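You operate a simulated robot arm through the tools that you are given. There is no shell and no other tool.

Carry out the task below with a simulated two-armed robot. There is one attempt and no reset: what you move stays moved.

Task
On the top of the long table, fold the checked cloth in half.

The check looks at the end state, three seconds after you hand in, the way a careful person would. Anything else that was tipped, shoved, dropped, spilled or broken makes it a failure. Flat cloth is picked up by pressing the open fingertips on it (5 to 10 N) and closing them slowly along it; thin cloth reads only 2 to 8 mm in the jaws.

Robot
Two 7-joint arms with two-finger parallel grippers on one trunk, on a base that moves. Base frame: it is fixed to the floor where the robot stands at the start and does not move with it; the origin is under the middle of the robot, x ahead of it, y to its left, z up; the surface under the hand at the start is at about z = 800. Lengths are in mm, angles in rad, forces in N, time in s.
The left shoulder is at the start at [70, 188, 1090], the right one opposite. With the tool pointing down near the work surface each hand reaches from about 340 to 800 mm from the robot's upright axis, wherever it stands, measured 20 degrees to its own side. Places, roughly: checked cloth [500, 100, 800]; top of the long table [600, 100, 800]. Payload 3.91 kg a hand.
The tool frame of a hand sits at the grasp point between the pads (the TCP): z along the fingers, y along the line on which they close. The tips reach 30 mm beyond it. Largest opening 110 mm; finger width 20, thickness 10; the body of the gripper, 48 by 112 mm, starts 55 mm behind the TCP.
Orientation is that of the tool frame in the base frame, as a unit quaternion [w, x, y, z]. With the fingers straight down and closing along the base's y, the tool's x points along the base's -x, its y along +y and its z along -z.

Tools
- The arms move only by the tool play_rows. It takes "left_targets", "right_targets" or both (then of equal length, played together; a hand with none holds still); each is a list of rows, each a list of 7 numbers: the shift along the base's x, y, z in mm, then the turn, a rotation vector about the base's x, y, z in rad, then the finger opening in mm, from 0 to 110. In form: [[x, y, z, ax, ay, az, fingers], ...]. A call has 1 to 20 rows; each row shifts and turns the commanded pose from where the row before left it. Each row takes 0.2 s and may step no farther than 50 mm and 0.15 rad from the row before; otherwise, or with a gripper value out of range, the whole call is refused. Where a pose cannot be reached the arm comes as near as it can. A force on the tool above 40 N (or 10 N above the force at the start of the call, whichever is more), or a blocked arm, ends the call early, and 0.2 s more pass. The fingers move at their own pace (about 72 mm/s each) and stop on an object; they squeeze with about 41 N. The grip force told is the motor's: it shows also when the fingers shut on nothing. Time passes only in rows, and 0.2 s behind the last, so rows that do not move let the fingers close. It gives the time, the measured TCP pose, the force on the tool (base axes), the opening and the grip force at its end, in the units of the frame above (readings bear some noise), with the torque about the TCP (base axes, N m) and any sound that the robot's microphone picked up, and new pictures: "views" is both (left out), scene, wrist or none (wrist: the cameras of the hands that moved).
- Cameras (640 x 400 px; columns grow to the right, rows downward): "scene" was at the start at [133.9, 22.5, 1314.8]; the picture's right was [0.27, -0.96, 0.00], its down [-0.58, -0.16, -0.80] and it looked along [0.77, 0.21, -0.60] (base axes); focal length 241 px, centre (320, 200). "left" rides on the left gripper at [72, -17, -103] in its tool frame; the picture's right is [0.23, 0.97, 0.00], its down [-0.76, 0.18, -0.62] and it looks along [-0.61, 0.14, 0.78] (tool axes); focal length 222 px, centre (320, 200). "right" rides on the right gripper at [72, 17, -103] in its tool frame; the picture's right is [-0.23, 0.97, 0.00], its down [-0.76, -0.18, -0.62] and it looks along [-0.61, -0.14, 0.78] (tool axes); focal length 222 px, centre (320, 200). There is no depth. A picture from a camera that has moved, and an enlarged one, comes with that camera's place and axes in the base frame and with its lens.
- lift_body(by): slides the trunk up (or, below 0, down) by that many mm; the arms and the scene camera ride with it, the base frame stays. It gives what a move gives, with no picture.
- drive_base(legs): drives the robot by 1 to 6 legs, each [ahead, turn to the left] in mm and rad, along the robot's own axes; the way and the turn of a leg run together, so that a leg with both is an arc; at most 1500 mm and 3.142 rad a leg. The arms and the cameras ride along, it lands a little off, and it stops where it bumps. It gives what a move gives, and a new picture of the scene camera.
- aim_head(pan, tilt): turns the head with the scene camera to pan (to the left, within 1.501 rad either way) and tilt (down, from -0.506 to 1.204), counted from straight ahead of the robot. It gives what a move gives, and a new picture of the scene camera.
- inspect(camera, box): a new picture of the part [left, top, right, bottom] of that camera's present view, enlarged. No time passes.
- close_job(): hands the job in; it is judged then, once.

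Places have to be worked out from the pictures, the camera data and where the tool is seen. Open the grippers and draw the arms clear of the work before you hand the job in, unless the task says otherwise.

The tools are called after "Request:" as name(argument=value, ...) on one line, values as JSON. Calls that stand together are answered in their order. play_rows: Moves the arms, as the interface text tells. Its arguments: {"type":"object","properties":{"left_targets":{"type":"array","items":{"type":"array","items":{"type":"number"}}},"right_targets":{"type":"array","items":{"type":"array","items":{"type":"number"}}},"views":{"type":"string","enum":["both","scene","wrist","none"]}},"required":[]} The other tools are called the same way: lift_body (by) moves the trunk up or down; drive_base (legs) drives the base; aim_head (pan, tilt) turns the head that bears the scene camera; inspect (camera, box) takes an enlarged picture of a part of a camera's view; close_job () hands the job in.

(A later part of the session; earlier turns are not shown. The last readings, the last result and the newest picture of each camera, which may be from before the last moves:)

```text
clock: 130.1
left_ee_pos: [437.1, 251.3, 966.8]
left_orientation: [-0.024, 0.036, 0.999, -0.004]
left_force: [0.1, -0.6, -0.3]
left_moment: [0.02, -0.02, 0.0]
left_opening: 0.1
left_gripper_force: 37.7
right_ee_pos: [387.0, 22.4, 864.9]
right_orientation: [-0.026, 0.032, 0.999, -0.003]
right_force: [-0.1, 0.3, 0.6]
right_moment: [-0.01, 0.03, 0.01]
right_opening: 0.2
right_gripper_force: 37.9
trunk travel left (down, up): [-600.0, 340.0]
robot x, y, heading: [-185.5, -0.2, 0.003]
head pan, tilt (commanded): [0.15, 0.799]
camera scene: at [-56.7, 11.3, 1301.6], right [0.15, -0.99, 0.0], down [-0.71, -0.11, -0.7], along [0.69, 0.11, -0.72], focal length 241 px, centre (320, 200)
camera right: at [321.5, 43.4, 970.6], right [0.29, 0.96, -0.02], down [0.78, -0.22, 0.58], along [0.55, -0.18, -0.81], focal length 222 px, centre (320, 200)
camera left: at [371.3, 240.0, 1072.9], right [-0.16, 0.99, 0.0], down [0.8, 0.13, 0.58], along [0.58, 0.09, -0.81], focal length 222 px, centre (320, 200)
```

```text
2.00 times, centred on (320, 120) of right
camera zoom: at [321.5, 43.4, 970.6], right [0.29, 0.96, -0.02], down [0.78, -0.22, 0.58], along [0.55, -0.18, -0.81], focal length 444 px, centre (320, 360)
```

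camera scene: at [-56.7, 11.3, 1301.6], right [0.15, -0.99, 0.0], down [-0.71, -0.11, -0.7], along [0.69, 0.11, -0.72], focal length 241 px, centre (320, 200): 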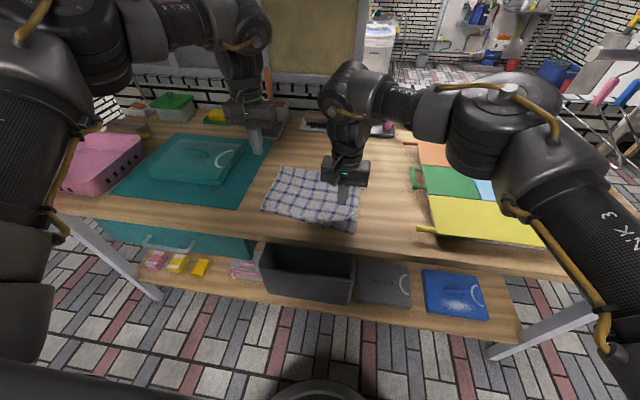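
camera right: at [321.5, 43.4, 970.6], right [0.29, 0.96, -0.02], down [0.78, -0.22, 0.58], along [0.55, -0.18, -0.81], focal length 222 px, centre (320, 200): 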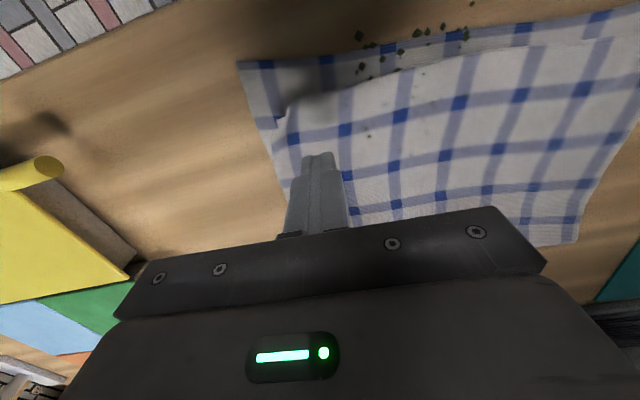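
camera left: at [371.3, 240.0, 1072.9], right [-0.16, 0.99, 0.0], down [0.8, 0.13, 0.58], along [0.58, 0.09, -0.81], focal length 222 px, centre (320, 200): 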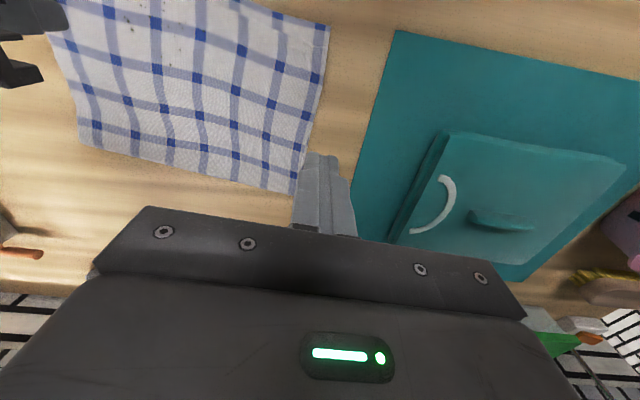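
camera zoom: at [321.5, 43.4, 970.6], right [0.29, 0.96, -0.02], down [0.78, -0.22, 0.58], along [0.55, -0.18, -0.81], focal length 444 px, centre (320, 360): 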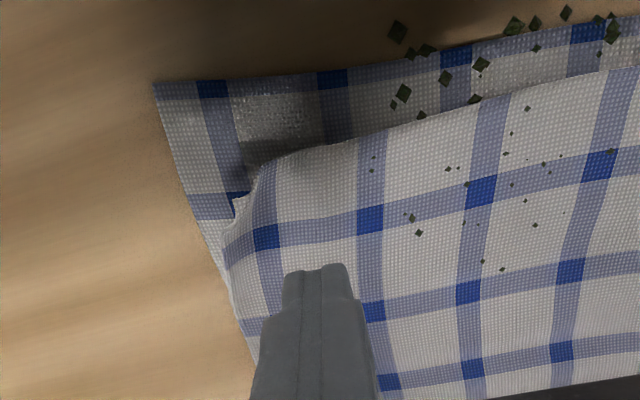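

Seen from here only a 15 mm nib of the corner is still curled at about (353, 3). I lower the tips to just brush the upper layer and iron diagonally outwards past the corner.

Request:
play_rows(right_targets=[[2, 2, -8, 0, 0, 0, 0], [0, 0, -8, 0, 0, 0, 0], [0, 0, -7, 0, 0, 0, 0], [0, 0, -4, 0, 0, 0, 0], [0, 0, -1.5, 0, 0, 0, 0], [-4, -3.3, 0, 0, 0, 0, 0], [-4, -3.3, 0, 0, 0, 0, 0], [-4, -3.3, 0, 0, 0, 0, 0], [-4, -3.3, 0, 0, 0, 0, 0], [-4, -3.3, 0, 0, 0, 0, 0], [-4, -3.3, 0, 0, 0, 0, 0], [-4, -3.3, 0, 0, 0, 0, 0], [-4, -3.3, 0, 0, 0, 0, 0], [-4, -3.3, 0, 0, 0, 0, 0], [-4, -3.3, 0, 0, 0, 0, 0], [-4, -3.3, 0, 0, 0, 0, 0], [-4, -3.3, 0, 0, 0, 0, 0]], views="wrist")

Request:
inspect(camera="right", box=[220, 40, 460, 210])

Request:
inspect(camera="scene", box=[300, 190, 370, 240])

```text
clock: 133.7
left_ee_pos: [438.0, 251.2, 966.0]
left_orientation: [-0.024, 0.035, 0.999, -0.006]
left_force: [-0.1, 1.0, 0.0]
left_moment: [0.01, -0.01, -0.03]
left_opening: 0.1
left_gripper_force: 37.8
right_ee_pos: [343.1, -16.9, 835.6]
right_orientation: [-0.025, 0.033, 0.999, -0.002]
right_force: [0.3, -0.7, 0.3]
right_moment: [0.0, -0.03, 0.0]
right_opening: 0.1
right_gripper_force: 37.7
trunk travel left (down, up): [-600.0, 340.0]
robot x, y, heading: [-189.9, -4.9, 0.004]
head pan, tilt (commanded): [0.15, 0.799]
camera right: at [276.1, 5.6, 942.5], right [0.29, 0.96, -0.02], down [0.78, -0.22, 0.58], along [0.56, -0.18, -0.81], focal length 222 px, centre (320, 200)
```

right: 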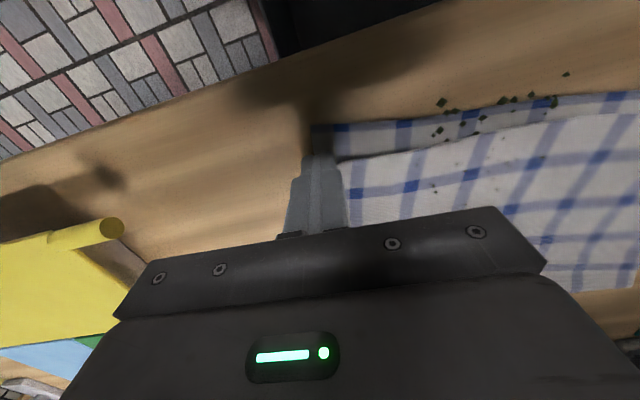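

```text
2.35 times, centred on (340, 125) of right
camera zoom: at [276.1, 5.6, 942.5], right [0.29, 0.96, -0.02], down [0.78, -0.22, 0.58], along [0.56, -0.18, -0.81], focal length 523 px, centre (273, 376)
```

zoom: 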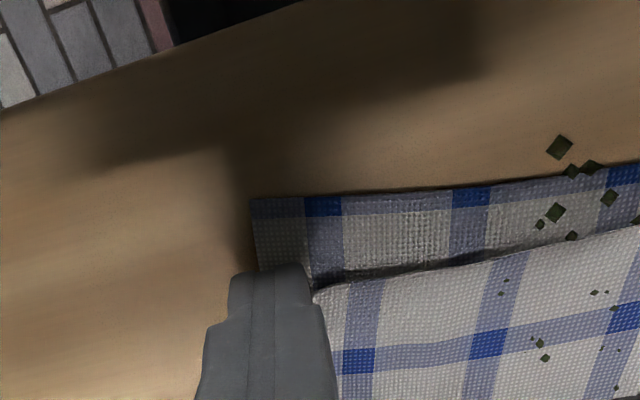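

```text
8.00 times, centred on (335, 215) of scene
camera zoom: at [-57.0, 11.1, 1301.6], right [0.15, -0.99, 0.0], down [-0.71, -0.11, -0.7], along [0.69, 0.11, -0.72], focal length 1929 px, centre (200, 80)
```

zoom: 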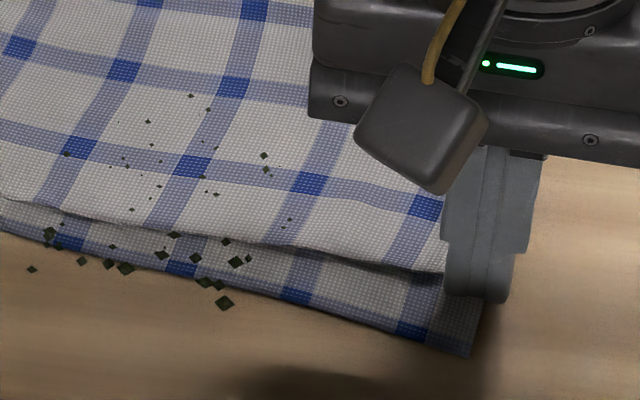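

The hem is straight again up to the finger. I slide the tips off to the right across the corner before lifting, so that they don't drag it back.

Request:
play_rows(right_targets=[[-1, -4, 0, 0, 0, 0, 0], [-1, -4, 0, 0, 0, 0, 0], [-1, -4, 0, 0, 0, 0, 0], [-1, -4, 0, 0, 0, 0, 0], [-1, -4, 0, 0, 0, 0, 0], [-1, -4, 0, 0, 0, 0, 0], [-1, -4, 0, 0, 0, 0, 0], [-1, -4, 0, 0, 0, 0, 0], [-1, -4, 0, 0, 0, 0, 0], [0, -5, 0, 0, 0, 0, 0], [0, -6, 4, 0, 0, 0, 0], [0, -8, 10, 0, 0, 0, 0], [2, -12, 14, 0, 0, 0, 0], [4, -14, 14, 0, 0, 0, 0], [4, -14, 14, 0, 0, 0, 0]], views="both")

Request:
inspect(camera="scene", box=[250, 155, 370, 238])

Request:
inspect(camera="scene", box=[320, 195, 370, 238])

```text
clock: 136.9
left_ee_pos: [437.7, 250.6, 966.7]
left_orientation: [-0.024, 0.036, 0.999, -0.005]
left_force: [-0.2, 0.3, 1.0]
left_moment: [0.01, 0.01, -0.03]
left_opening: 0.0
left_gripper_force: 37.8
right_ee_pos: [346.3, -113.6, 893.3]
right_orientation: [-0.026, 0.032, 0.999, -0.003]
right_force: [0.5, 0.6, -0.4]
right_moment: [-0.02, 0.01, 0.0]
right_opening: 0.0
right_gripper_force: 38.0
right hand out of reach, approached as far as the arm can: row 8
trunk travel left (down, up): [-600.0, 340.0]
robot x, y, heading: [-186.0, -0.8, 0.003]
head pan, tilt (commanded): [0.15, 0.799]
camera scene: at [-57.4, 10.8, 1301.6], right [0.15, -0.99, 0.0], down [-0.71, -0.11, -0.7], along [0.69, 0.11, -0.72], focal length 241 px, centre (320, 200)
camera right: at [280.6, -92.9, 999.3], right [0.29, 0.96, -0.02], down [0.78, -0.22, 0.58], along [0.55, -0.18, -0.81], focal length 222 px, centre (320, 200)
```

scene: 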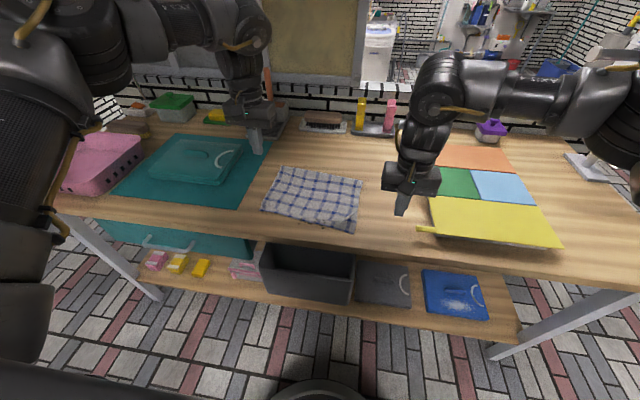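
right: 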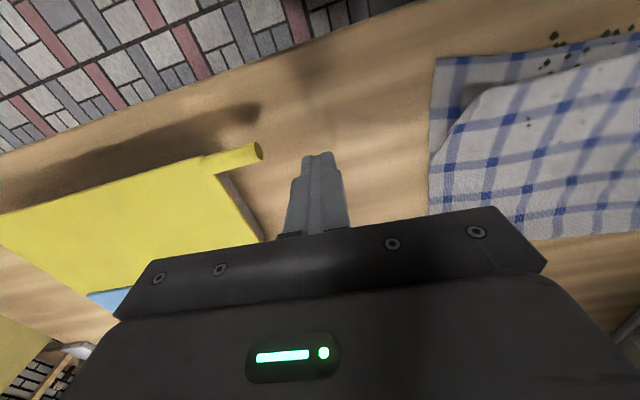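

```text
4.82 times, centred on (310, 196) of scene
camera zoom: at [-57.4, 10.8, 1301.6], right [0.15, -0.99, 0.0], down [-0.71, -0.11, -0.7], along [0.69, 0.11, -0.72], focal length 1162 px, centre (368, 217)
```

zoom: 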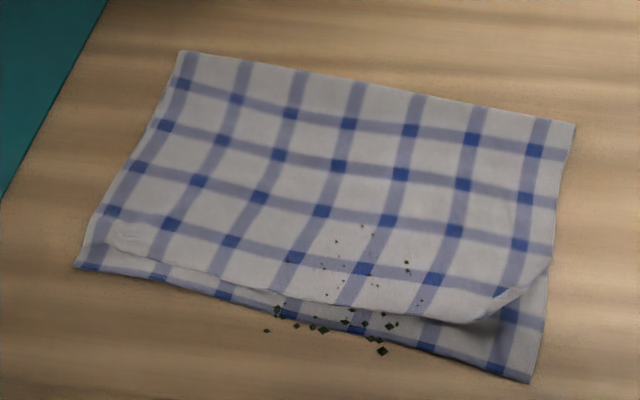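

```text
9.30 times, centred on (345, 216) of scene
camera zoom: at [-57.4, 10.8, 1301.6], right [0.15, -0.99, 0.0], down [-0.71, -0.11, -0.7], along [0.69, 0.11, -0.72], focal length 2243 px, centre (87, 46)
```

zoom: 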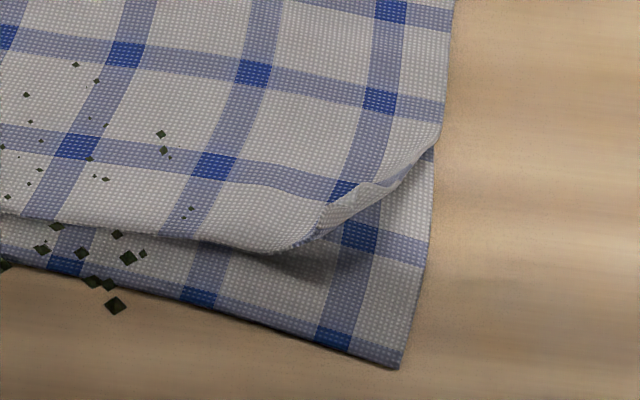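

The corner springs back into a small dog-ear, perhaps because the hem is still gathered where I pinched it. I look at it from the right wrist camera.

Request:
inspect(camera="right", box=[420, 40, 560, 140])

Request:
inspect(camera="right", box=[420, 20, 640, 240])

```text
4.00 times, centred on (490, 90) of right
camera zoom: at [280.6, -92.9, 999.3], right [0.29, 0.96, -0.02], down [0.78, -0.22, 0.58], along [0.55, -0.18, -0.81], focal length 888 px, centre (-360, 640)
```

zoom: 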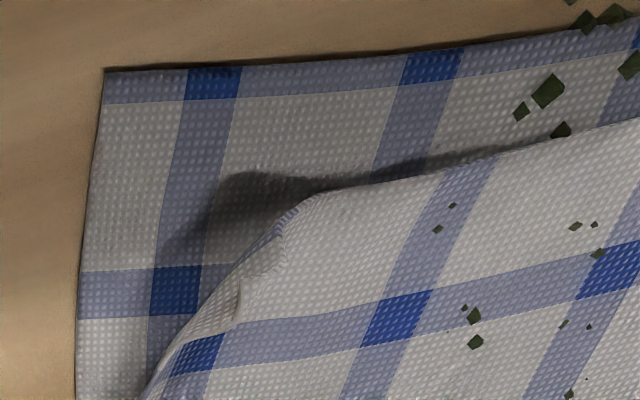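

```text
1.82 times, centred on (530, 130) of right
camera zoom: at [280.6, -92.9, 999.3], right [0.29, 0.96, -0.02], down [0.78, -0.22, 0.58], along [0.55, -0.18, -0.81], focal length 404 px, centre (-62, 327)
```

zoom: 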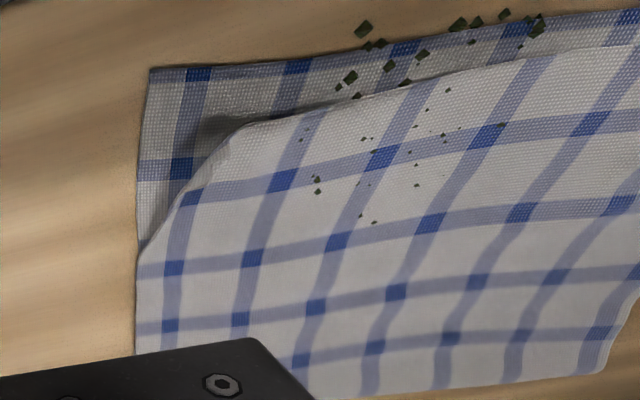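

Seen from above, the corner triangle (from about (393, -23) to (346, 20)) is turned under, with the hem there slightly raised. I will pinch the hem of the upper layer a bit further in with the left hand, lift that corner so that it falls free, and lay it down again further towards the near corner.

Request:
play_rows(left_targets=[[-6, -17, -4, 0, 0, 0, 10], [-7, -17, -6, 0, 0, 0, 20], [-7, -17, -8, 0, 0, 0, 34], [-7, -17, -8, 0, 0, 0, 34], [-7, -17, -8, 0, 0, 0, 34], [-7, -17, -8, 0, 0, 0, 34], [-7, -17, -8, 0, 0, 0, 34], [-7, -17, -9, 0, 0, 0, 34], [-7, -17, -9, 0, 0, 0, 34], [-7, -17, -9, 0, 0, 0, 34], [-7, -17, -10, 0, 0, 0, 34], [-7, -17, -10, 0, 0, 0, 34]], right_targets=[[4, -10, 8, 0, 0, 0, 0], [4, -10, 8, 0, 0, 0, 0], [4, -10, 8, 0, 0, 0, 0], [4, -10, 8, 0, 0, 0, 0], [4, -10, 8, 0, 0, 0, 0], [4, -10, 8, 0, 0, 0, 0], [0, 0, 0, 0, 0, 0, 0], [0, 0, 0, 0, 0, 0, 0], [0, 0, 0, 0, 0, 0, 0], [0, 0, 0, 0, 0, 0, 0], [0, 0, 0, 0, 0, 0, 0], [0, 0, 0, 0, 0, 0, 0]], views="both")

Request:
inspect(camera="left", box=[180, 0, 460, 200])

```text
clock: 139.5
left_ee_pos: [355.3, 45.3, 868.6]
left_orientation: [-0.024, 0.035, 0.999, -0.005]
left_force: [-0.5, -0.1, 1.1]
left_moment: [-0.05, 0.03, -0.01]
left_opening: 34.1
left_gripper_force: 0.1
right_ee_pos: [368.5, -173.1, 939.2]
right_orientation: [-0.027, 0.032, 0.999, -0.003]
right_force: [0.3, 0.1, 0.0]
right_moment: [0.0, 0.0, -0.01]
right_opening: 0.2
right_gripper_force: 37.7
trunk travel left (down, up): [-600.0, 340.0]
robot x, y, heading: [-188.6, -1.5, 0.005]
head pan, tilt (commanded): [0.15, 0.799]
camera scene: at [-56.9, 10.6, 1301.6], right [0.15, -0.99, 0.0], down [-0.71, -0.11, -0.7], along [0.69, 0.11, -0.72], focal length 241 px, centre (320, 200)
camera right: at [303.6, -151.7, 1045.2], right [0.29, 0.96, -0.02], down [0.78, -0.22, 0.58], along [0.55, -0.18, -0.81], focal length 222 px, centre (320, 200)
camera left: at [289.1, 35.1, 976.3], right [-0.16, 0.99, 0.0], down [0.8, 0.13, 0.58], along [0.58, 0.09, -0.81], focal length 222 px, centre (320, 200)
```

scene: 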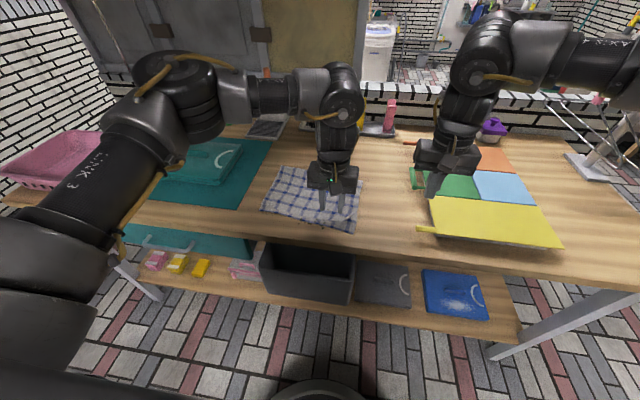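
right: 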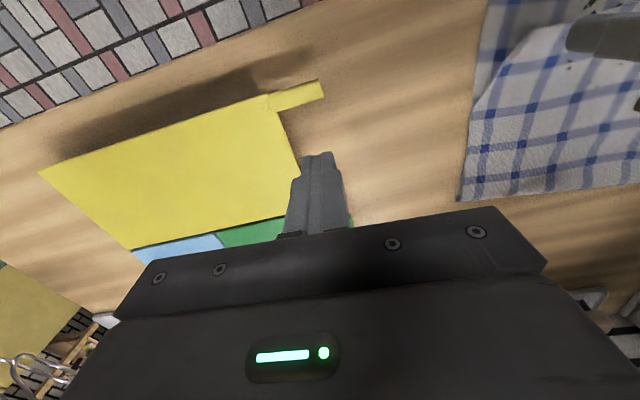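
left: 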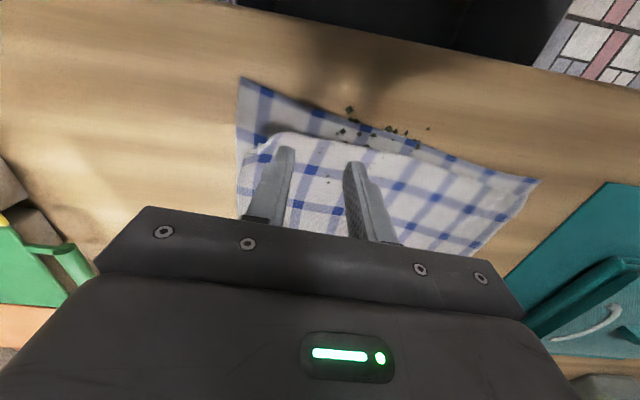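

```text
2.00 times, centred on (320, 100) of left
camera zoom: at [289.1, 35.1, 976.3], right [-0.16, 0.99, 0.0], down [0.8, 0.13, 0.58], along [0.58, 0.09, -0.81], focal length 444 px, centre (320, 400)
```

zoom: 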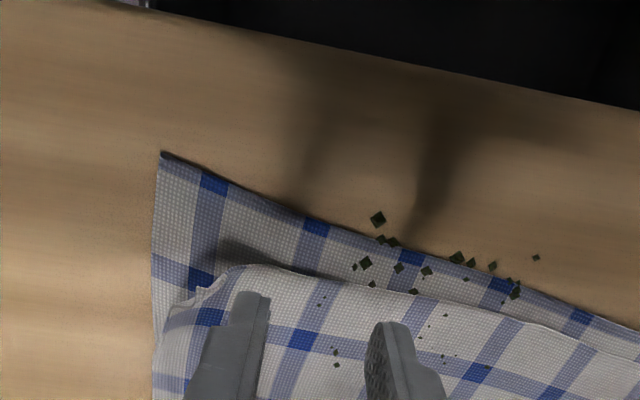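

The hem at this spot is at x ≈ 351. I move 7 mm further in so both tips press on the upper layer only, and lower to just above it.

Request:
play_rows(left_targets=[[3, 0, -6, 0, 0, 0, 34], [3, 0, -6, 0, 0, 0, 34], [1, 0, -6, 0, 0, 0, 34], [0, 0, -5, 0, 0, 0, 34], [0, 0, -4, 0, 0, 0, 34], [0, 0, -2, 0, 0, 0, 34], [0, 0, -1, 0, 0, 0, 34], [0, 0, 0, 0, 0, 0, 34]], views="none")

Request:
play_rows(left_targets=[[0, 0, -0.7, 0, 0, 0, 34], [0, 0, -0.7, 0, 0, 0, 34], [0, 0, -0.6, 0, 0, 0, 34], [0, 0, 0, 0, 0, 0, 34]], views="none")

```text
clock: 141.3
left_ee_pos: [363.3, 48.0, 838.3]
left_orientation: [-0.024, 0.036, 0.999, -0.005]
left_force: [0.7, 0.3, -0.5]
left_moment: [-0.05, -0.04, -0.02]
left_opening: 34.2
left_gripper_force: 0.0
right_ee_pos: [370.1, -173.1, 939.2]
right_orientation: [-0.026, 0.032, 0.999, -0.003]
right_force: [1.1, -0.6, 0.2]
right_moment: [0.0, 0.01, 0.0]
right_opening: 0.0
right_gripper_force: 38.2
trunk travel left (down, up): [-600.0, 340.0]
robot x, y, heading: [-185.5, -1.3, 0.006]
head pan, tilt (commanded): [0.15, 0.799]
```

```text
clock: 142.3
left_ee_pos: [363.2, 47.0, 837.7]
left_orientation: [-0.023, 0.036, 0.999, -0.005]
left_force: [-0.8, 0.4, 0.3]
left_moment: [-0.01, 0.01, -0.01]
left_opening: 34.3
left_gripper_force: 0.0
right_ee_pos: [369.9, -172.5, 938.7]
right_orientation: [-0.027, 0.033, 0.999, -0.003]
right_force: [-0.4, 0.3, 0.5]
right_moment: [-0.01, 0.03, 0.01]
right_opening: 0.0
right_gripper_force: 38.0
trunk travel left (down, up): [-600.0, 340.0]
robot x, y, heading: [-186.1, -3.2, 0.004]
head pan, tilt (commanded): [0.15, 0.799]
```

Still no contact at tip height of about 807; I continue down in small steps.

Request:
play_rows(left_targets=[[0, 0, -0.8, 0, 0, 0, 34], [0, 0, -0.8, 0, 0, 0, 34], [0, 0, -0.6, 0, 0, 0, 34], [0, 0, 0, 0, 0, 0, 34]], views="none")

Request:
play_rows(left_targets=[[0, 0, -0.4, 0, 0, 0, 34], [0, 0, -0.4, 0, 0, 0, 34], [0, 0, 0, 0, 0, 0, 34]], views="none")

```text
clock: 143.3
left_ee_pos: [363.2, 47.8, 835.0]
left_orientation: [-0.024, 0.036, 0.999, -0.004]
left_force: [-0.2, 0.1, 0.2]
left_moment: [0.04, 0.03, -0.07]
left_opening: 33.7
left_gripper_force: 0.1
right_ee_pos: [370.2, -173.2, 939.1]
right_orientation: [-0.026, 0.031, 0.999, -0.002]
right_force: [1.9, 0.2, -0.4]
right_moment: [0.03, 0.0, 0.03]
right_opening: 0.0
right_gripper_force: 37.6
trunk travel left (down, up): [-600.0, 340.0]
robot x, y, heading: [-182.5, -0.2, 0.003]
head pan, tilt (commanded): [0.15, 0.799]
```

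```text
clock: 144.1
left_ee_pos: [362.9, 46.1, 833.9]
left_orientation: [-0.024, 0.036, 0.999, -0.005]
left_force: [0.7, -0.4, 0.3]
left_moment: [-0.03, 0.04, -0.01]
left_opening: 34.0
left_gripper_force: 0.1
right_ee_pos: [370.0, -173.9, 938.7]
right_orientation: [-0.026, 0.032, 0.999, -0.003]
right_force: [-0.1, 1.1, 0.3]
right_moment: [-0.02, -0.02, 0.01]
right_opening: 0.0
right_gripper_force: 38.4
trunk travel left (down, up): [-600.0, 340.0]
robot x, y, heading: [-189.3, 0.5, 0.006]
head pan, tilt (commanded): [0.15, 0.799]
```

Tip height about 804 and no force yet, so I keep stepping down.

Request:
play_rows(left_targets=[[0, 0, -0.4, 0, 0, 0, 34], [0, 0, -0.4, 0, 0, 0, 34], [0, 0, 0, 0, 0, 0, 34]], views="none")

Request:
play_rows(left_targets=[[0, 0, -0.3, 0, 0, 0, 34], [0, 0, -0.2, 0, 0, 0, 34], [0, 0, 0, 0, 0, 0, 34]], views="none")

```text
clock: 144.9
left_ee_pos: [361.8, 48.7, 832.6]
left_orientation: [-0.024, 0.035, 0.999, -0.005]
left_force: [0.8, -0.1, 1.3]
left_moment: [0.05, -0.01, 0.01]
left_opening: 33.8
left_gripper_force: 0.0
right_ee_pos: [370.5, -172.4, 940.0]
right_orientation: [-0.027, 0.032, 0.999, -0.002]
right_force: [-0.3, 0.1, -0.3]
right_moment: [-0.02, 0.03, 0.02]
right_opening: 0.0
right_gripper_force: 37.8
trunk travel left (down, up): [-600.0, 340.0]
robot x, y, heading: [-186.2, 1.9, 0.006]
head pan, tilt (commanded): [0.15, 0.799]
```

```text
clock: 145.7
left_ee_pos: [361.8, 46.8, 834.4]
left_orientation: [-0.024, 0.036, 0.999, -0.006]
left_force: [1.2, 0.2, 3.3]
left_moment: [0.06, -0.02, -0.04]
left_opening: 33.6
left_gripper_force: 0.1
right_ee_pos: [370.8, -173.6, 938.9]
right_orientation: [-0.026, 0.032, 0.999, -0.002]
right_force: [0.2, 0.0, 0.2]
right_moment: [-0.02, 0.01, 0.01]
right_opening: 0.2
right_gripper_force: 37.4
trunk travel left (down, up): [-600.0, 340.0]
robot x, y, heading: [-186.3, 1.7, 0.006]
head pan, tilt (commanded): [0.15, 0.799]
```

3.3 N with the load on the +y finger; a slight roll to share it, a touch more press, and then a slow close.

Request:
play_rows(left_targets=[[0, 0, -0.1, 0.005, 0, 0, 34], [0, 0, -0.1, 0, 0, 0, 34], [0, 0, 0, 0, 0, 0, 34]], views="none")

Request:
play_rows(left_targets=[[0, 0, 0, 0, 0, 0, 32], [0, 0, 0, 0, 0, 0, 30], [0, 0, 0, 0, 0, 0, 28], [0, 0, 0, 0, 0, 0, 26], [0, 0, 0, 0, 0, 0, 24], [0, 0, 0, 0, 0, 0, 22], [0, 0, 0, 0, 0, 0, 20], [0, 0, 0, 0, 0, 0, 18]], views="wrist")

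Request:
inspect(camera="left", box=[200, 80, 440, 220])

```text
clock: 146.5
left_ee_pos: [363.2, 46.3, 833.4]
left_orientation: [-0.025, 0.036, 0.999, -0.002]
left_force: [0.7, 0.0, 1.1]
left_moment: [0.02, -0.02, 0.02]
left_opening: 34.0
left_gripper_force: 0.1
right_ee_pos: [369.0, -173.4, 940.3]
right_orientation: [-0.026, 0.032, 0.999, -0.002]
right_force: [-0.3, -0.3, 0.1]
right_moment: [0.0, 0.01, 0.0]
right_opening: 0.0
right_gripper_force: 37.9
trunk travel left (down, up): [-600.0, 340.0]
robot x, y, heading: [-188.9, -0.4, 0.006]
head pan, tilt (commanded): [0.15, 0.799]
```

```text
clock: 148.3
left_ee_pos: [362.9, 47.4, 832.6]
left_orientation: [-0.024, 0.035, 0.999, -0.003]
left_force: [0.6, 0.7, 1.0]
left_moment: [0.01, 0.03, -0.01]
left_opening: 17.9
left_gripper_force: 0.1
right_ee_pos: [370.4, -174.2, 939.2]
right_orientation: [-0.026, 0.032, 0.999, -0.002]
right_force: [0.6, -0.5, 0.6]
right_moment: [0.04, 0.02, -0.02]
right_opening: 0.0
right_gripper_force: 37.8
trunk travel left (down, up): [-600.0, 340.0]
robot x, y, heading: [-186.4, -1.1, 0.007]
head pan, tilt (commanded): [0.15, 0.799]
camera left: at [295.6, 35.1, 939.7], right [-0.16, 0.99, 0.0], down [0.8, 0.13, 0.58], along [0.58, 0.1, -0.81], focal length 222 px, centre (320, 200)
```

left: 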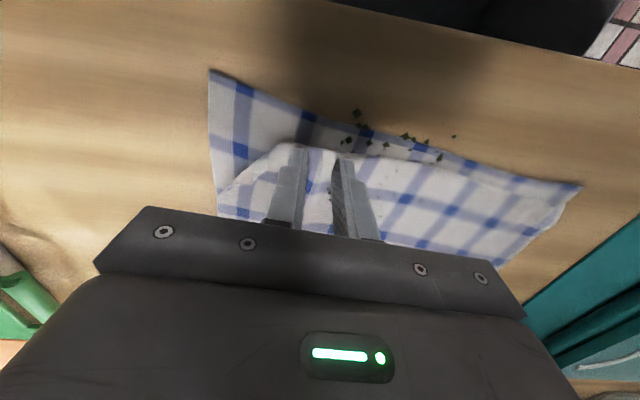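

```text
2.67 times, centred on (320, 150) of left
camera zoom: at [295.6, 35.1, 939.7], right [-0.16, 0.99, 0.0], down [0.8, 0.13, 0.58], along [0.58, 0.1, -0.81], focal length 592 px, centre (320, 333)
```

zoom: 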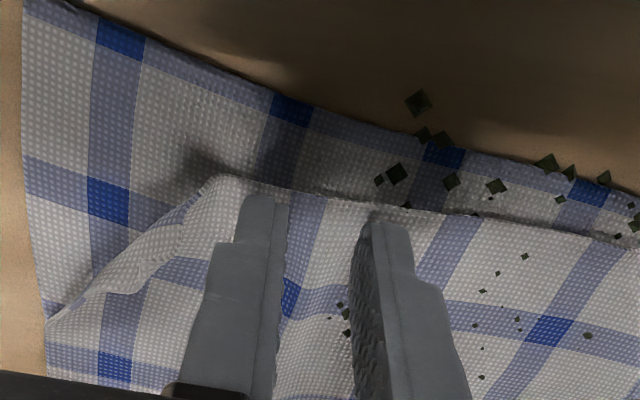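

The upper layer bunches nicely between the fingers while the lower layer stays put. I close the rest of the way with a touch more press.

Request:
play_rows(left_targets=[[0, 0, -0.3, 0, 0, 0, 17], [0, 0, -0.1, 0, 0, 0, 15.5], [0, 0, 0, 0, 0, 0, 14], [0, 0, 0, 0, 0, 0, 12.5], [0, 0, 0, 0, 0, 0, 11], [0, 0, 0, 0, 0, 0, 9.5], [0, 0, 0, 0, 0, 0, 8], [0, 0, 0, 0, 0, 0, 6.5], [0, 0, 0, 0, 0, 0, 5], [0, 0, 0, 0, 0, 0, 3], [0, 0, 0, 0, 0, 0, 1], [0, 0, 0, 0, 0, 0, 0], [0, 0, 0, 0, 0, 0, 0]], views="wrist")

Request:
inspect(camera="left", box=[200, 80, 440, 220])

```text
clock: 151.1
left_ee_pos: [361.6, 47.3, 832.0]
left_orientation: [-0.023, 0.036, 0.999, -0.002]
left_force: [0.8, 1.0, 7.1]
left_moment: [0.01, -0.03, 0.02]
left_opening: 1.7
left_gripper_force: 41.2
right_ee_pos: [370.0, -172.1, 939.4]
right_orientation: [-0.026, 0.032, 0.999, -0.003]
right_force: [0.7, 0.3, 0.5]
right_moment: [0.05, 0.01, -0.03]
right_opening: 0.1
right_gripper_force: 38.0
trunk travel left (down, up): [-600.0, 340.0]
robot x, y, heading: [-185.3, -1.4, 0.006]
head pan, tilt (commanded): [0.15, 0.799]
camera left: at [294.5, 35.3, 939.4], right [-0.16, 0.99, 0.0], down [0.8, 0.13, 0.58], along [0.58, 0.1, -0.81], focal length 222 px, centre (320, 200)
```

left: 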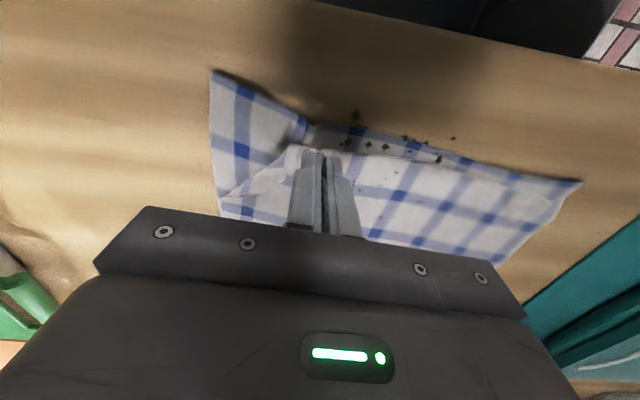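

```text
2.67 times, centred on (320, 150) of left
camera zoom: at [294.5, 35.3, 939.4], right [-0.16, 0.99, 0.0], down [0.8, 0.13, 0.58], along [0.58, 0.1, -0.81], focal length 592 px, centre (320, 333)
```

zoom: 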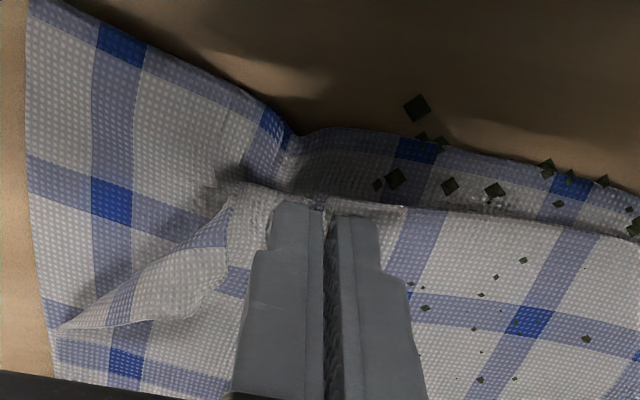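

Held at 1.7 mm, but the lower layer has rucked up a little as well. I lift gently 25 mm to see whether only the upper layer comes along.

Request:
play_rows(left_targets=[[0, 0, 4, 0, 0, 0, 0], [0, 0, 6, 0, 0, 0, 0], [0, 0, 8, 0, 0, 0, 0], [0, 0, 8, 0, 0, 0, 0], [0, 0, 0, 0, 0, 0, 0]], views="both")

Request:
inspect(camera="left", box=[180, 40, 460, 220])

Request:
inspect(camera="scene", box=[260, 160, 380, 243])

```text
clock: 152.3
left_ee_pos: [362.9, 47.8, 858.2]
left_orientation: [-0.024, 0.036, 0.999, -0.002]
left_force: [0.0, -0.2, -0.1]
left_moment: [-0.01, 0.01, 0.04]
left_opening: 1.9
left_gripper_force: 40.7
right_ee_pos: [371.1, -173.3, 937.9]
right_orientation: [-0.026, 0.032, 0.999, -0.003]
right_force: [-0.1, -0.5, 0.6]
right_moment: [0.03, 0.02, 0.0]
right_opening: 0.0
right_gripper_force: 38.0
trunk travel left (down, up): [-600.0, 340.0]
robot x, y, heading: [-186.8, -0.8, 0.003]
head pan, tilt (commanded): [0.15, 0.799]
camera scene: at [-56.8, 11.2, 1301.5], right [0.15, -0.99, 0.0], down [-0.71, -0.11, -0.7], along [0.69, 0.11, -0.72], focal length 241 px, centre (320, 200)
camera left: at [295.0, 35.3, 964.7], right [-0.16, 0.99, 0.0], down [0.8, 0.13, 0.58], along [0.58, 0.1, -0.81], focal length 222 px, centre (320, 200)
```

scene: 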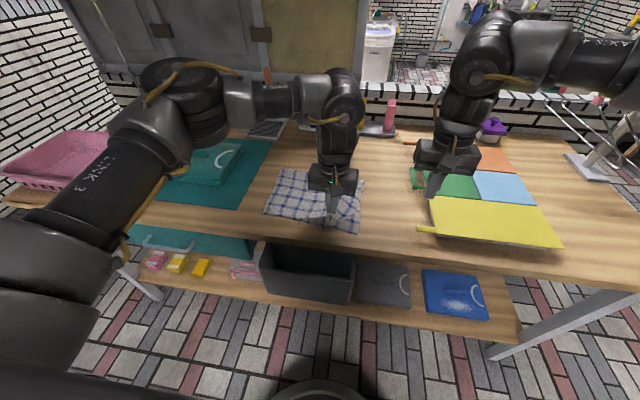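
left: 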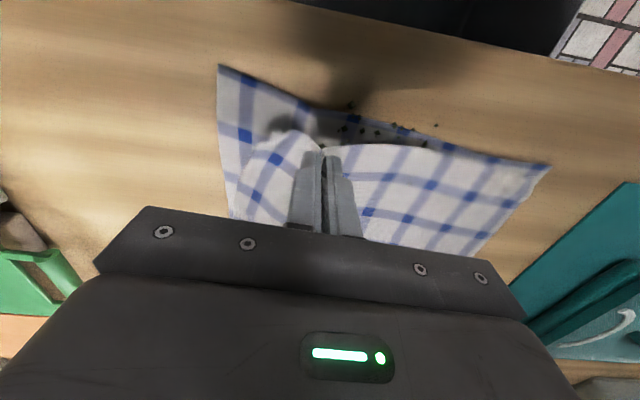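

```text
2.22 times, centred on (320, 130) of left
camera zoom: at [295.0, 35.3, 964.7], right [-0.16, 0.99, 0.0], down [0.8, 0.13, 0.58], along [0.58, 0.1, -0.81], focal length 494 px, centre (320, 356)
```

zoom: 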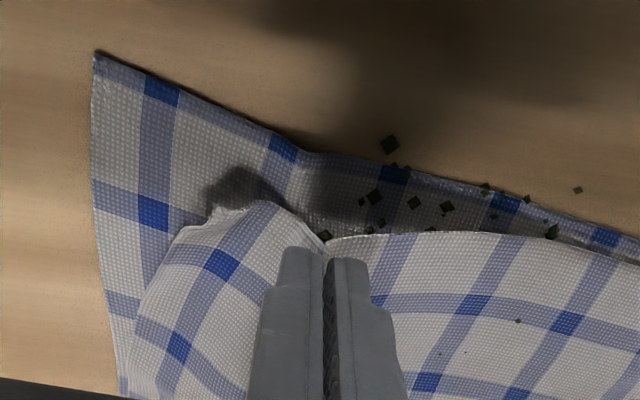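

```text
4.82 times, centred on (320, 202) of scene
camera zoom: at [-56.8, 11.2, 1301.5], right [0.15, -0.99, 0.0], down [-0.71, -0.11, -0.7], along [0.69, 0.11, -0.72], focal length 1162 px, centre (320, 193)
```

zoom: 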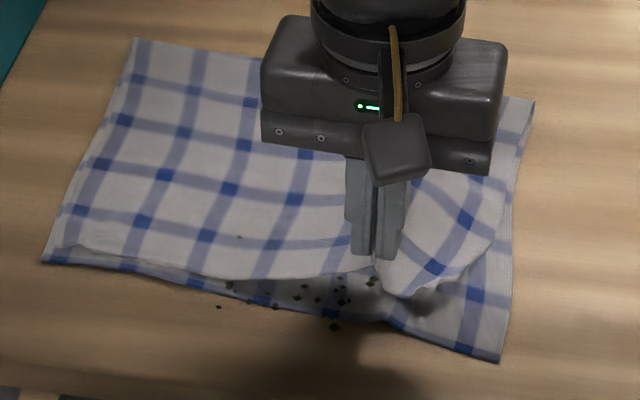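

Only the upper layer is in the jaws, and the turned-in corner has already opened out. I raise a little more, shift 25 mm towards the near edge and slightly right, and look.

Request:
play_rows(left_targets=[[0, 0, 8, 0, 0, 0, 0], [0, 0, 8, 0, 0, 0, 0], [0, -1, 8, 0, 0, 0, 0], [-3, -1, 6, 0, 0, 0, 0], [-4, -1, 4, 0, 0, 0, 0], [-4, -1, 0, 0, 0, 0, 0], [-4, -1, 0, 0, 0, 0, 0], [-4, -1, 0, 0, 0, 0, 0], [-4, -1, 0, 0, 0, 0, 0]], views="both")

Request:
inspect(camera="left", box=[180, 40, 460, 220])

Request:
inspect(camera="scene", box=[260, 160, 380, 243])

```text
clock: 154.3
left_ee_pos: [339.3, 39.4, 894.3]
left_orientation: [-0.024, 0.035, 0.999, -0.002]
left_force: [0.3, 0.0, -0.1]
left_moment: [-0.01, 0.03, 0.01]
left_opening: 2.0
left_gripper_force: 41.0
right_ee_pos: [369.4, -172.3, 939.2]
right_orientation: [-0.026, 0.033, 0.999, -0.003]
right_force: [-1.0, -0.6, -0.2]
right_moment: [0.02, 0.02, -0.02]
right_opening: 0.0
right_gripper_force: 37.9
trunk travel left (down, up): [-600.0, 340.0]
robot x, y, heading: [-185.1, -0.1, 0.003]
head pan, tilt (commanded): [0.15, 0.799]
camera scene: at [-57.0, 11.1, 1301.6], right [0.15, -0.99, 0.0], down [-0.71, -0.11, -0.7], along [0.69, 0.11, -0.72], focal length 241 px, centre (320, 200)
camera left: at [272.1, 28.2, 1000.8], right [-0.16, 0.99, 0.0], down [0.8, 0.13, 0.58], along [0.58, 0.09, -0.81], focal length 222 px, centre (320, 200)
```

scene: 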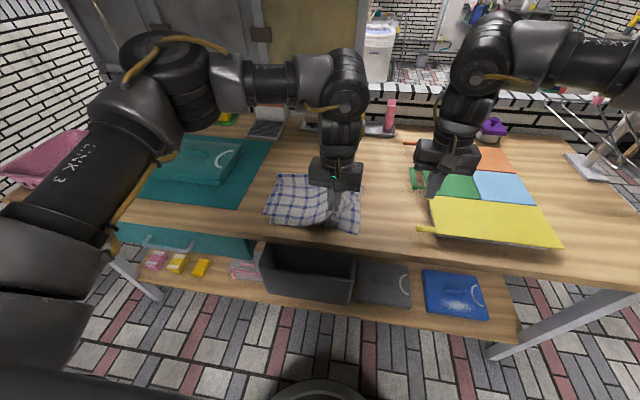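
left: 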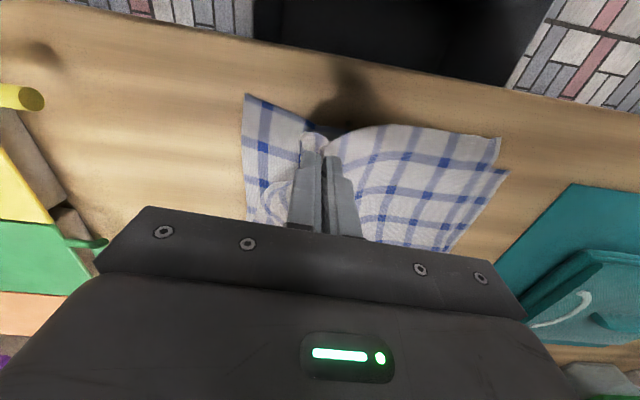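

```text
2.22 times, centred on (320, 130) of left
camera zoom: at [272.1, 28.2, 1000.8], right [-0.16, 0.99, 0.0], down [0.8, 0.13, 0.58], along [0.58, 0.09, -0.81], focal length 494 px, centre (320, 356)
```

zoom: 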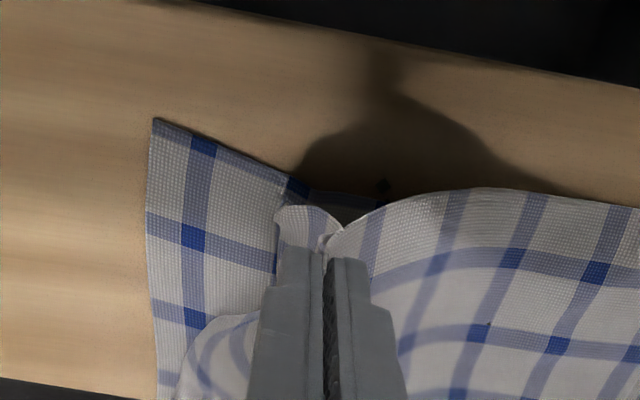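

```text
4.82 times, centred on (320, 202) of scene
camera zoom: at [-57.0, 11.1, 1301.6], right [0.15, -0.99, 0.0], down [-0.71, -0.11, -0.7], along [0.69, 0.11, -0.72], focal length 1162 px, centre (320, 193)
```

zoom: 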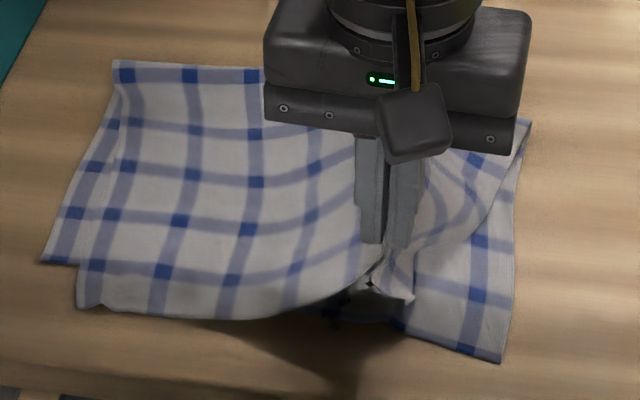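

Lifting with one hand has swung the upper layer askew at the left. I set this side down gently near where it belongs and let go; then I'll take the hem with both hands, now that its edge points the right way, and lay it down square.

Request:
play_rows(left_targets=[[3, 2, -8, 0, 0, 0, 0], [3, 2, -8, 0, 0, 0, 0], [2, 2, -8, 0, 0, 0, 0], [2, 2, -8, 0, 0, 0, 0], [0, 1, -8, 0, 0, 0, 0], [0, 0, -8, 0, 0, 0, 0], [0, 0, -6, 0, 0, 0, 0], [0, 0, 0, 0, 0, 0, 0], [0, 0, 0, 0, 0, 0, 8], [0, 0, 0, 0, 0, 0, 20], [0, 0, 0, 0, 0, 0, 34], [0, 0, 4, 0, 0, 0, 44], [0, 0, 10, 0, 0, 0, 44], [0, 0, 14, 0, 0, 0, 44], [0, 6, 16, 0, 0, 0, 44], [0, 14, 16, 0, 0, 0, 44], [4, 20, 10, 0, 0, 0, 44], [4, 20, 0, 0, 0, 0, 44], [4, 20, 0, 0, 0, 0, 44], [4, 20, 0, 0, 0, 0, 44]], views="both")

Request:
inspect(camera="scene", box=[250, 155, 370, 238])

Request:
inspect(camera="left", box=[60, 0, 440, 220])

```text
clock: 158.5
left_ee_pos: [367.7, 150.5, 906.5]
left_orientation: [-0.025, 0.035, 0.999, -0.004]
left_force: [-0.5, 0.4, 0.0]
left_moment: [-0.02, 0.03, 0.01]
left_opening: 43.9
left_gripper_force: 0.0
right_ee_pos: [369.4, -172.6, 939.3]
right_orientation: [-0.026, 0.032, 0.999, -0.003]
right_force: [0.2, 0.0, 0.6]
right_moment: [-0.01, -0.02, 0.01]
right_opening: 0.1
right_gripper_force: 37.4
trunk travel left (down, up): [-600.0, 340.0]
robot x, y, heading: [-187.0, -0.5, 0.005]
head pan, tilt (commanded): [0.15, 0.799]
camera scene: at [-57.0, 12.0, 1301.6], right [0.15, -0.99, 0.0], down [-0.71, -0.11, -0.7], along [0.69, 0.11, -0.72], focal length 241 px, centre (320, 200)
camera left: at [300.7, 138.4, 1014.7], right [-0.16, 0.99, 0.0], down [0.8, 0.13, 0.58], along [0.58, 0.09, -0.81], focal length 222 px, centre (320, 200)
```

scene: 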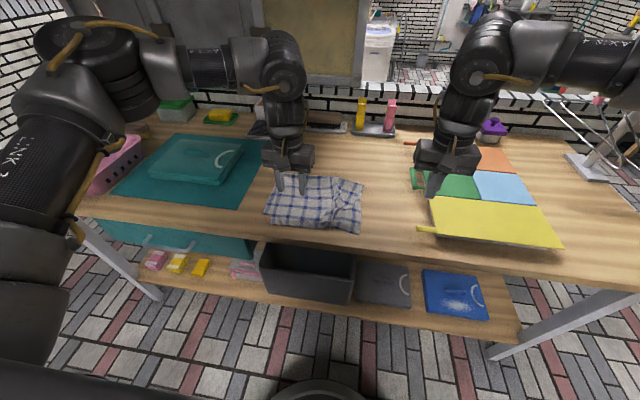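
left: 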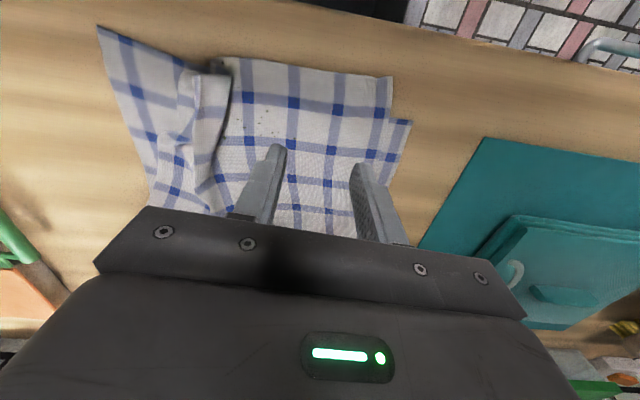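

```text
4.82 times, centred on (310, 196) of scene
camera zoom: at [-57.0, 12.0, 1301.6], right [0.15, -0.99, 0.0], down [-0.71, -0.11, -0.7], along [0.69, 0.11, -0.72], focal length 1162 px, centre (368, 217)
```

zoom: 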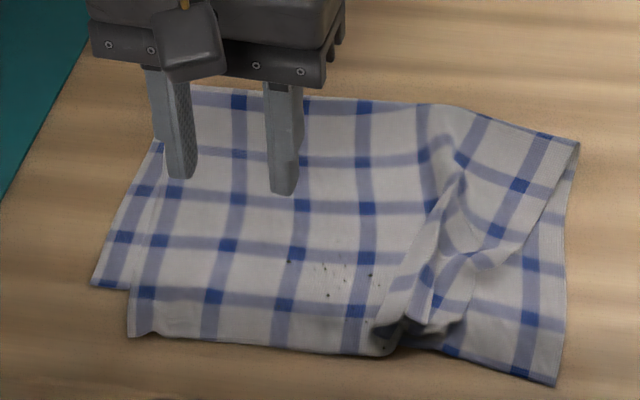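

```text
1.68 times, centred on (250, 110) of left
camera zoom: at [300.7, 138.4, 1014.7], right [-0.16, 0.99, 0.0], down [0.8, 0.13, 0.58], along [0.58, 0.09, -0.81], focal length 374 px, centre (438, 352)
```

zoom: 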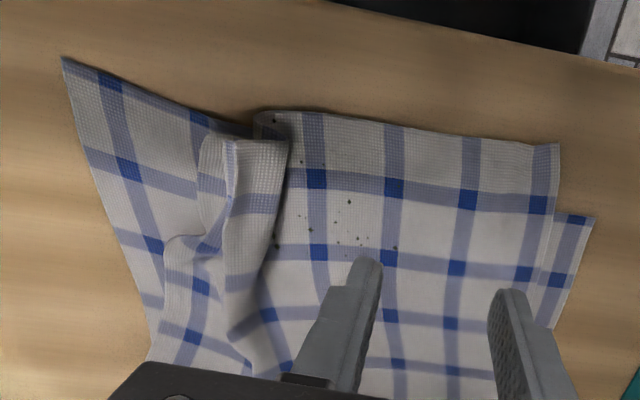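

The upper layer now lies rotated towards me with a pleat at the right. I bring the right hand over to look closely at that right-hand corner before choosing the grip points.

Request:
play_rows(left_targets=[[4, 10, 4, 0, 0, 0, 44], [4, 10, 4, 0, 0, 0, 44], [4, 10, 4, 0, 0, 0, 44], [4, 10, 4, 0, 0, 0, 44], [0, 5, 0, 0, 0, 0, 44], [0, 0, 0, 0, 0, 0, 44], [0, 0, 0, 0, 0, 0, 44], [0, 0, 0, 0, 0, 0, 44]], right_targets=[[2, 18, 0, 0, 0, 0, 10], [2, 18, 0, 0, 0, 0, 20], [2, 18, 0, 0, 0, 0, 34], [2, 18, 0, 0, 0, 0, 34], [2, 18, 0, 0, 0, 0, 34], [2, 18, 0, 0, 0, 0, 34], [2, 18, 0, 0, 0, 0, 34], [2, 18, 0, 0, 0, 0, 34]], views="both")

Request:
inspect(camera="right", box=[200, 0, 480, 200])

Request:
inspect(camera="scene", box=[310, 170, 375, 238])

```text
clock: 160.3
left_ee_pos: [382.9, 194.1, 923.7]
left_orientation: [-0.025, 0.036, 0.999, -0.003]
left_force: [0.5, 0.4, -1.0]
left_moment: [-0.01, 0.01, 0.0]
left_opening: 44.3
left_gripper_force: 0.1
right_ee_pos: [385.8, -27.0, 939.7]
right_orientation: [-0.026, 0.032, 0.999, -0.004]
right_force: [0.6, -0.3, -0.6]
right_moment: [-0.04, 0.01, 0.0]
right_opening: 34.5
right_gripper_force: 0.0
trunk travel left (down, up): [-600.0, 340.0]
robot x, y, heading: [-186.3, -0.1, 0.001]
head pan, tilt (commanded): [0.15, 0.799]
camera scene: at [-57.0, 12.3, 1301.6], right [0.15, -0.99, 0.0], down [-0.71, -0.11, -0.7], along [0.69, 0.11, -0.72], focal length 241 px, centre (320, 200)
camera right: at [319.5, -3.8, 1046.8], right [0.29, 0.96, -0.02], down [0.78, -0.22, 0.58], along [0.55, -0.18, -0.81], focal length 222 px, centre (320, 200)
camera left: at [315.5, 182.3, 1030.9], right [-0.16, 0.99, 0.0], down [0.8, 0.13, 0.58], along [0.58, 0.09, -0.81], focal length 222 px, centre (320, 200)
```

scene: 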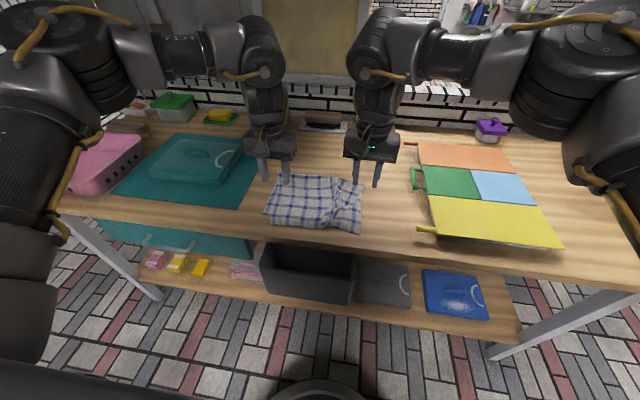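
right: 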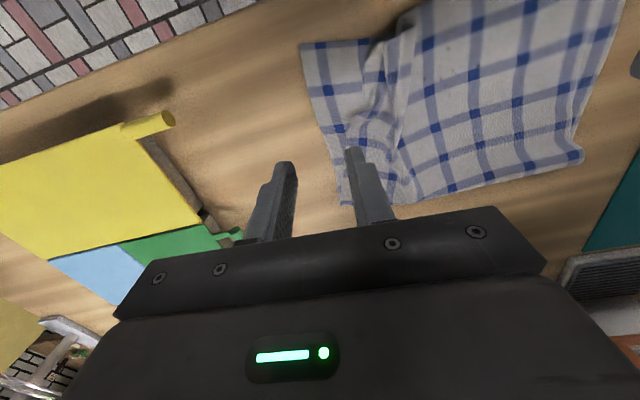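
left: 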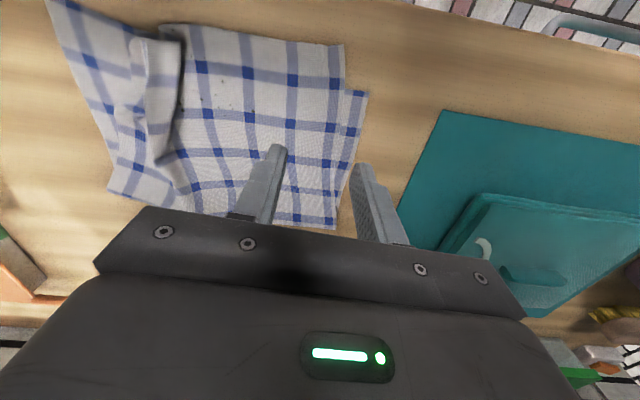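

```text
2.00 times, centred on (340, 100) of right
camera zoom: at [319.5, -3.8, 1046.8], right [0.29, 0.96, -0.02], down [0.78, -0.22, 0.58], along [0.55, -0.18, -0.81], focal length 444 px, centre (280, 400)
```

zoom: 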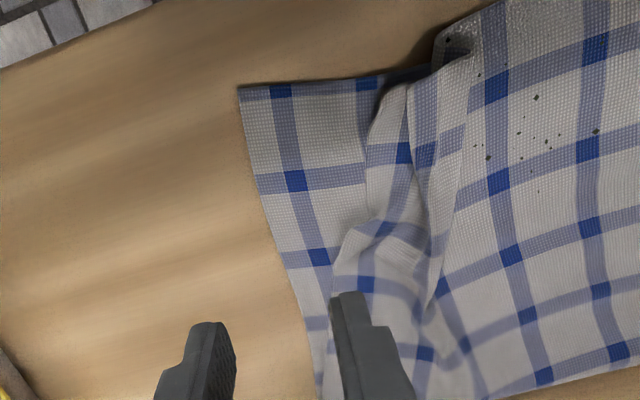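

```text
5.88 times, centred on (342, 204) of scene
camera zoom: at [-57.0, 12.3, 1301.6], right [0.15, -0.99, 0.0], down [-0.71, -0.11, -0.7], along [0.69, 0.11, -0.72], focal length 1418 px, centre (188, 176)
```

zoom: 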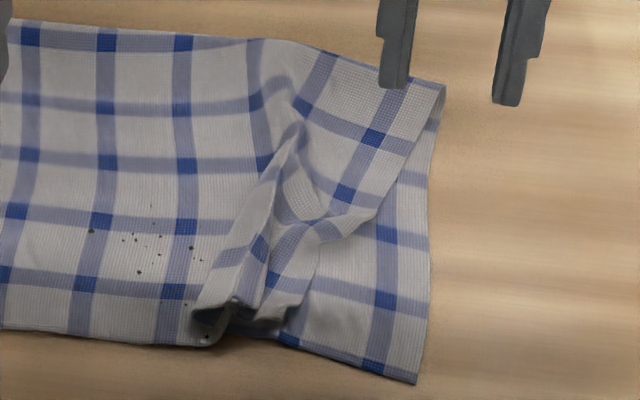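

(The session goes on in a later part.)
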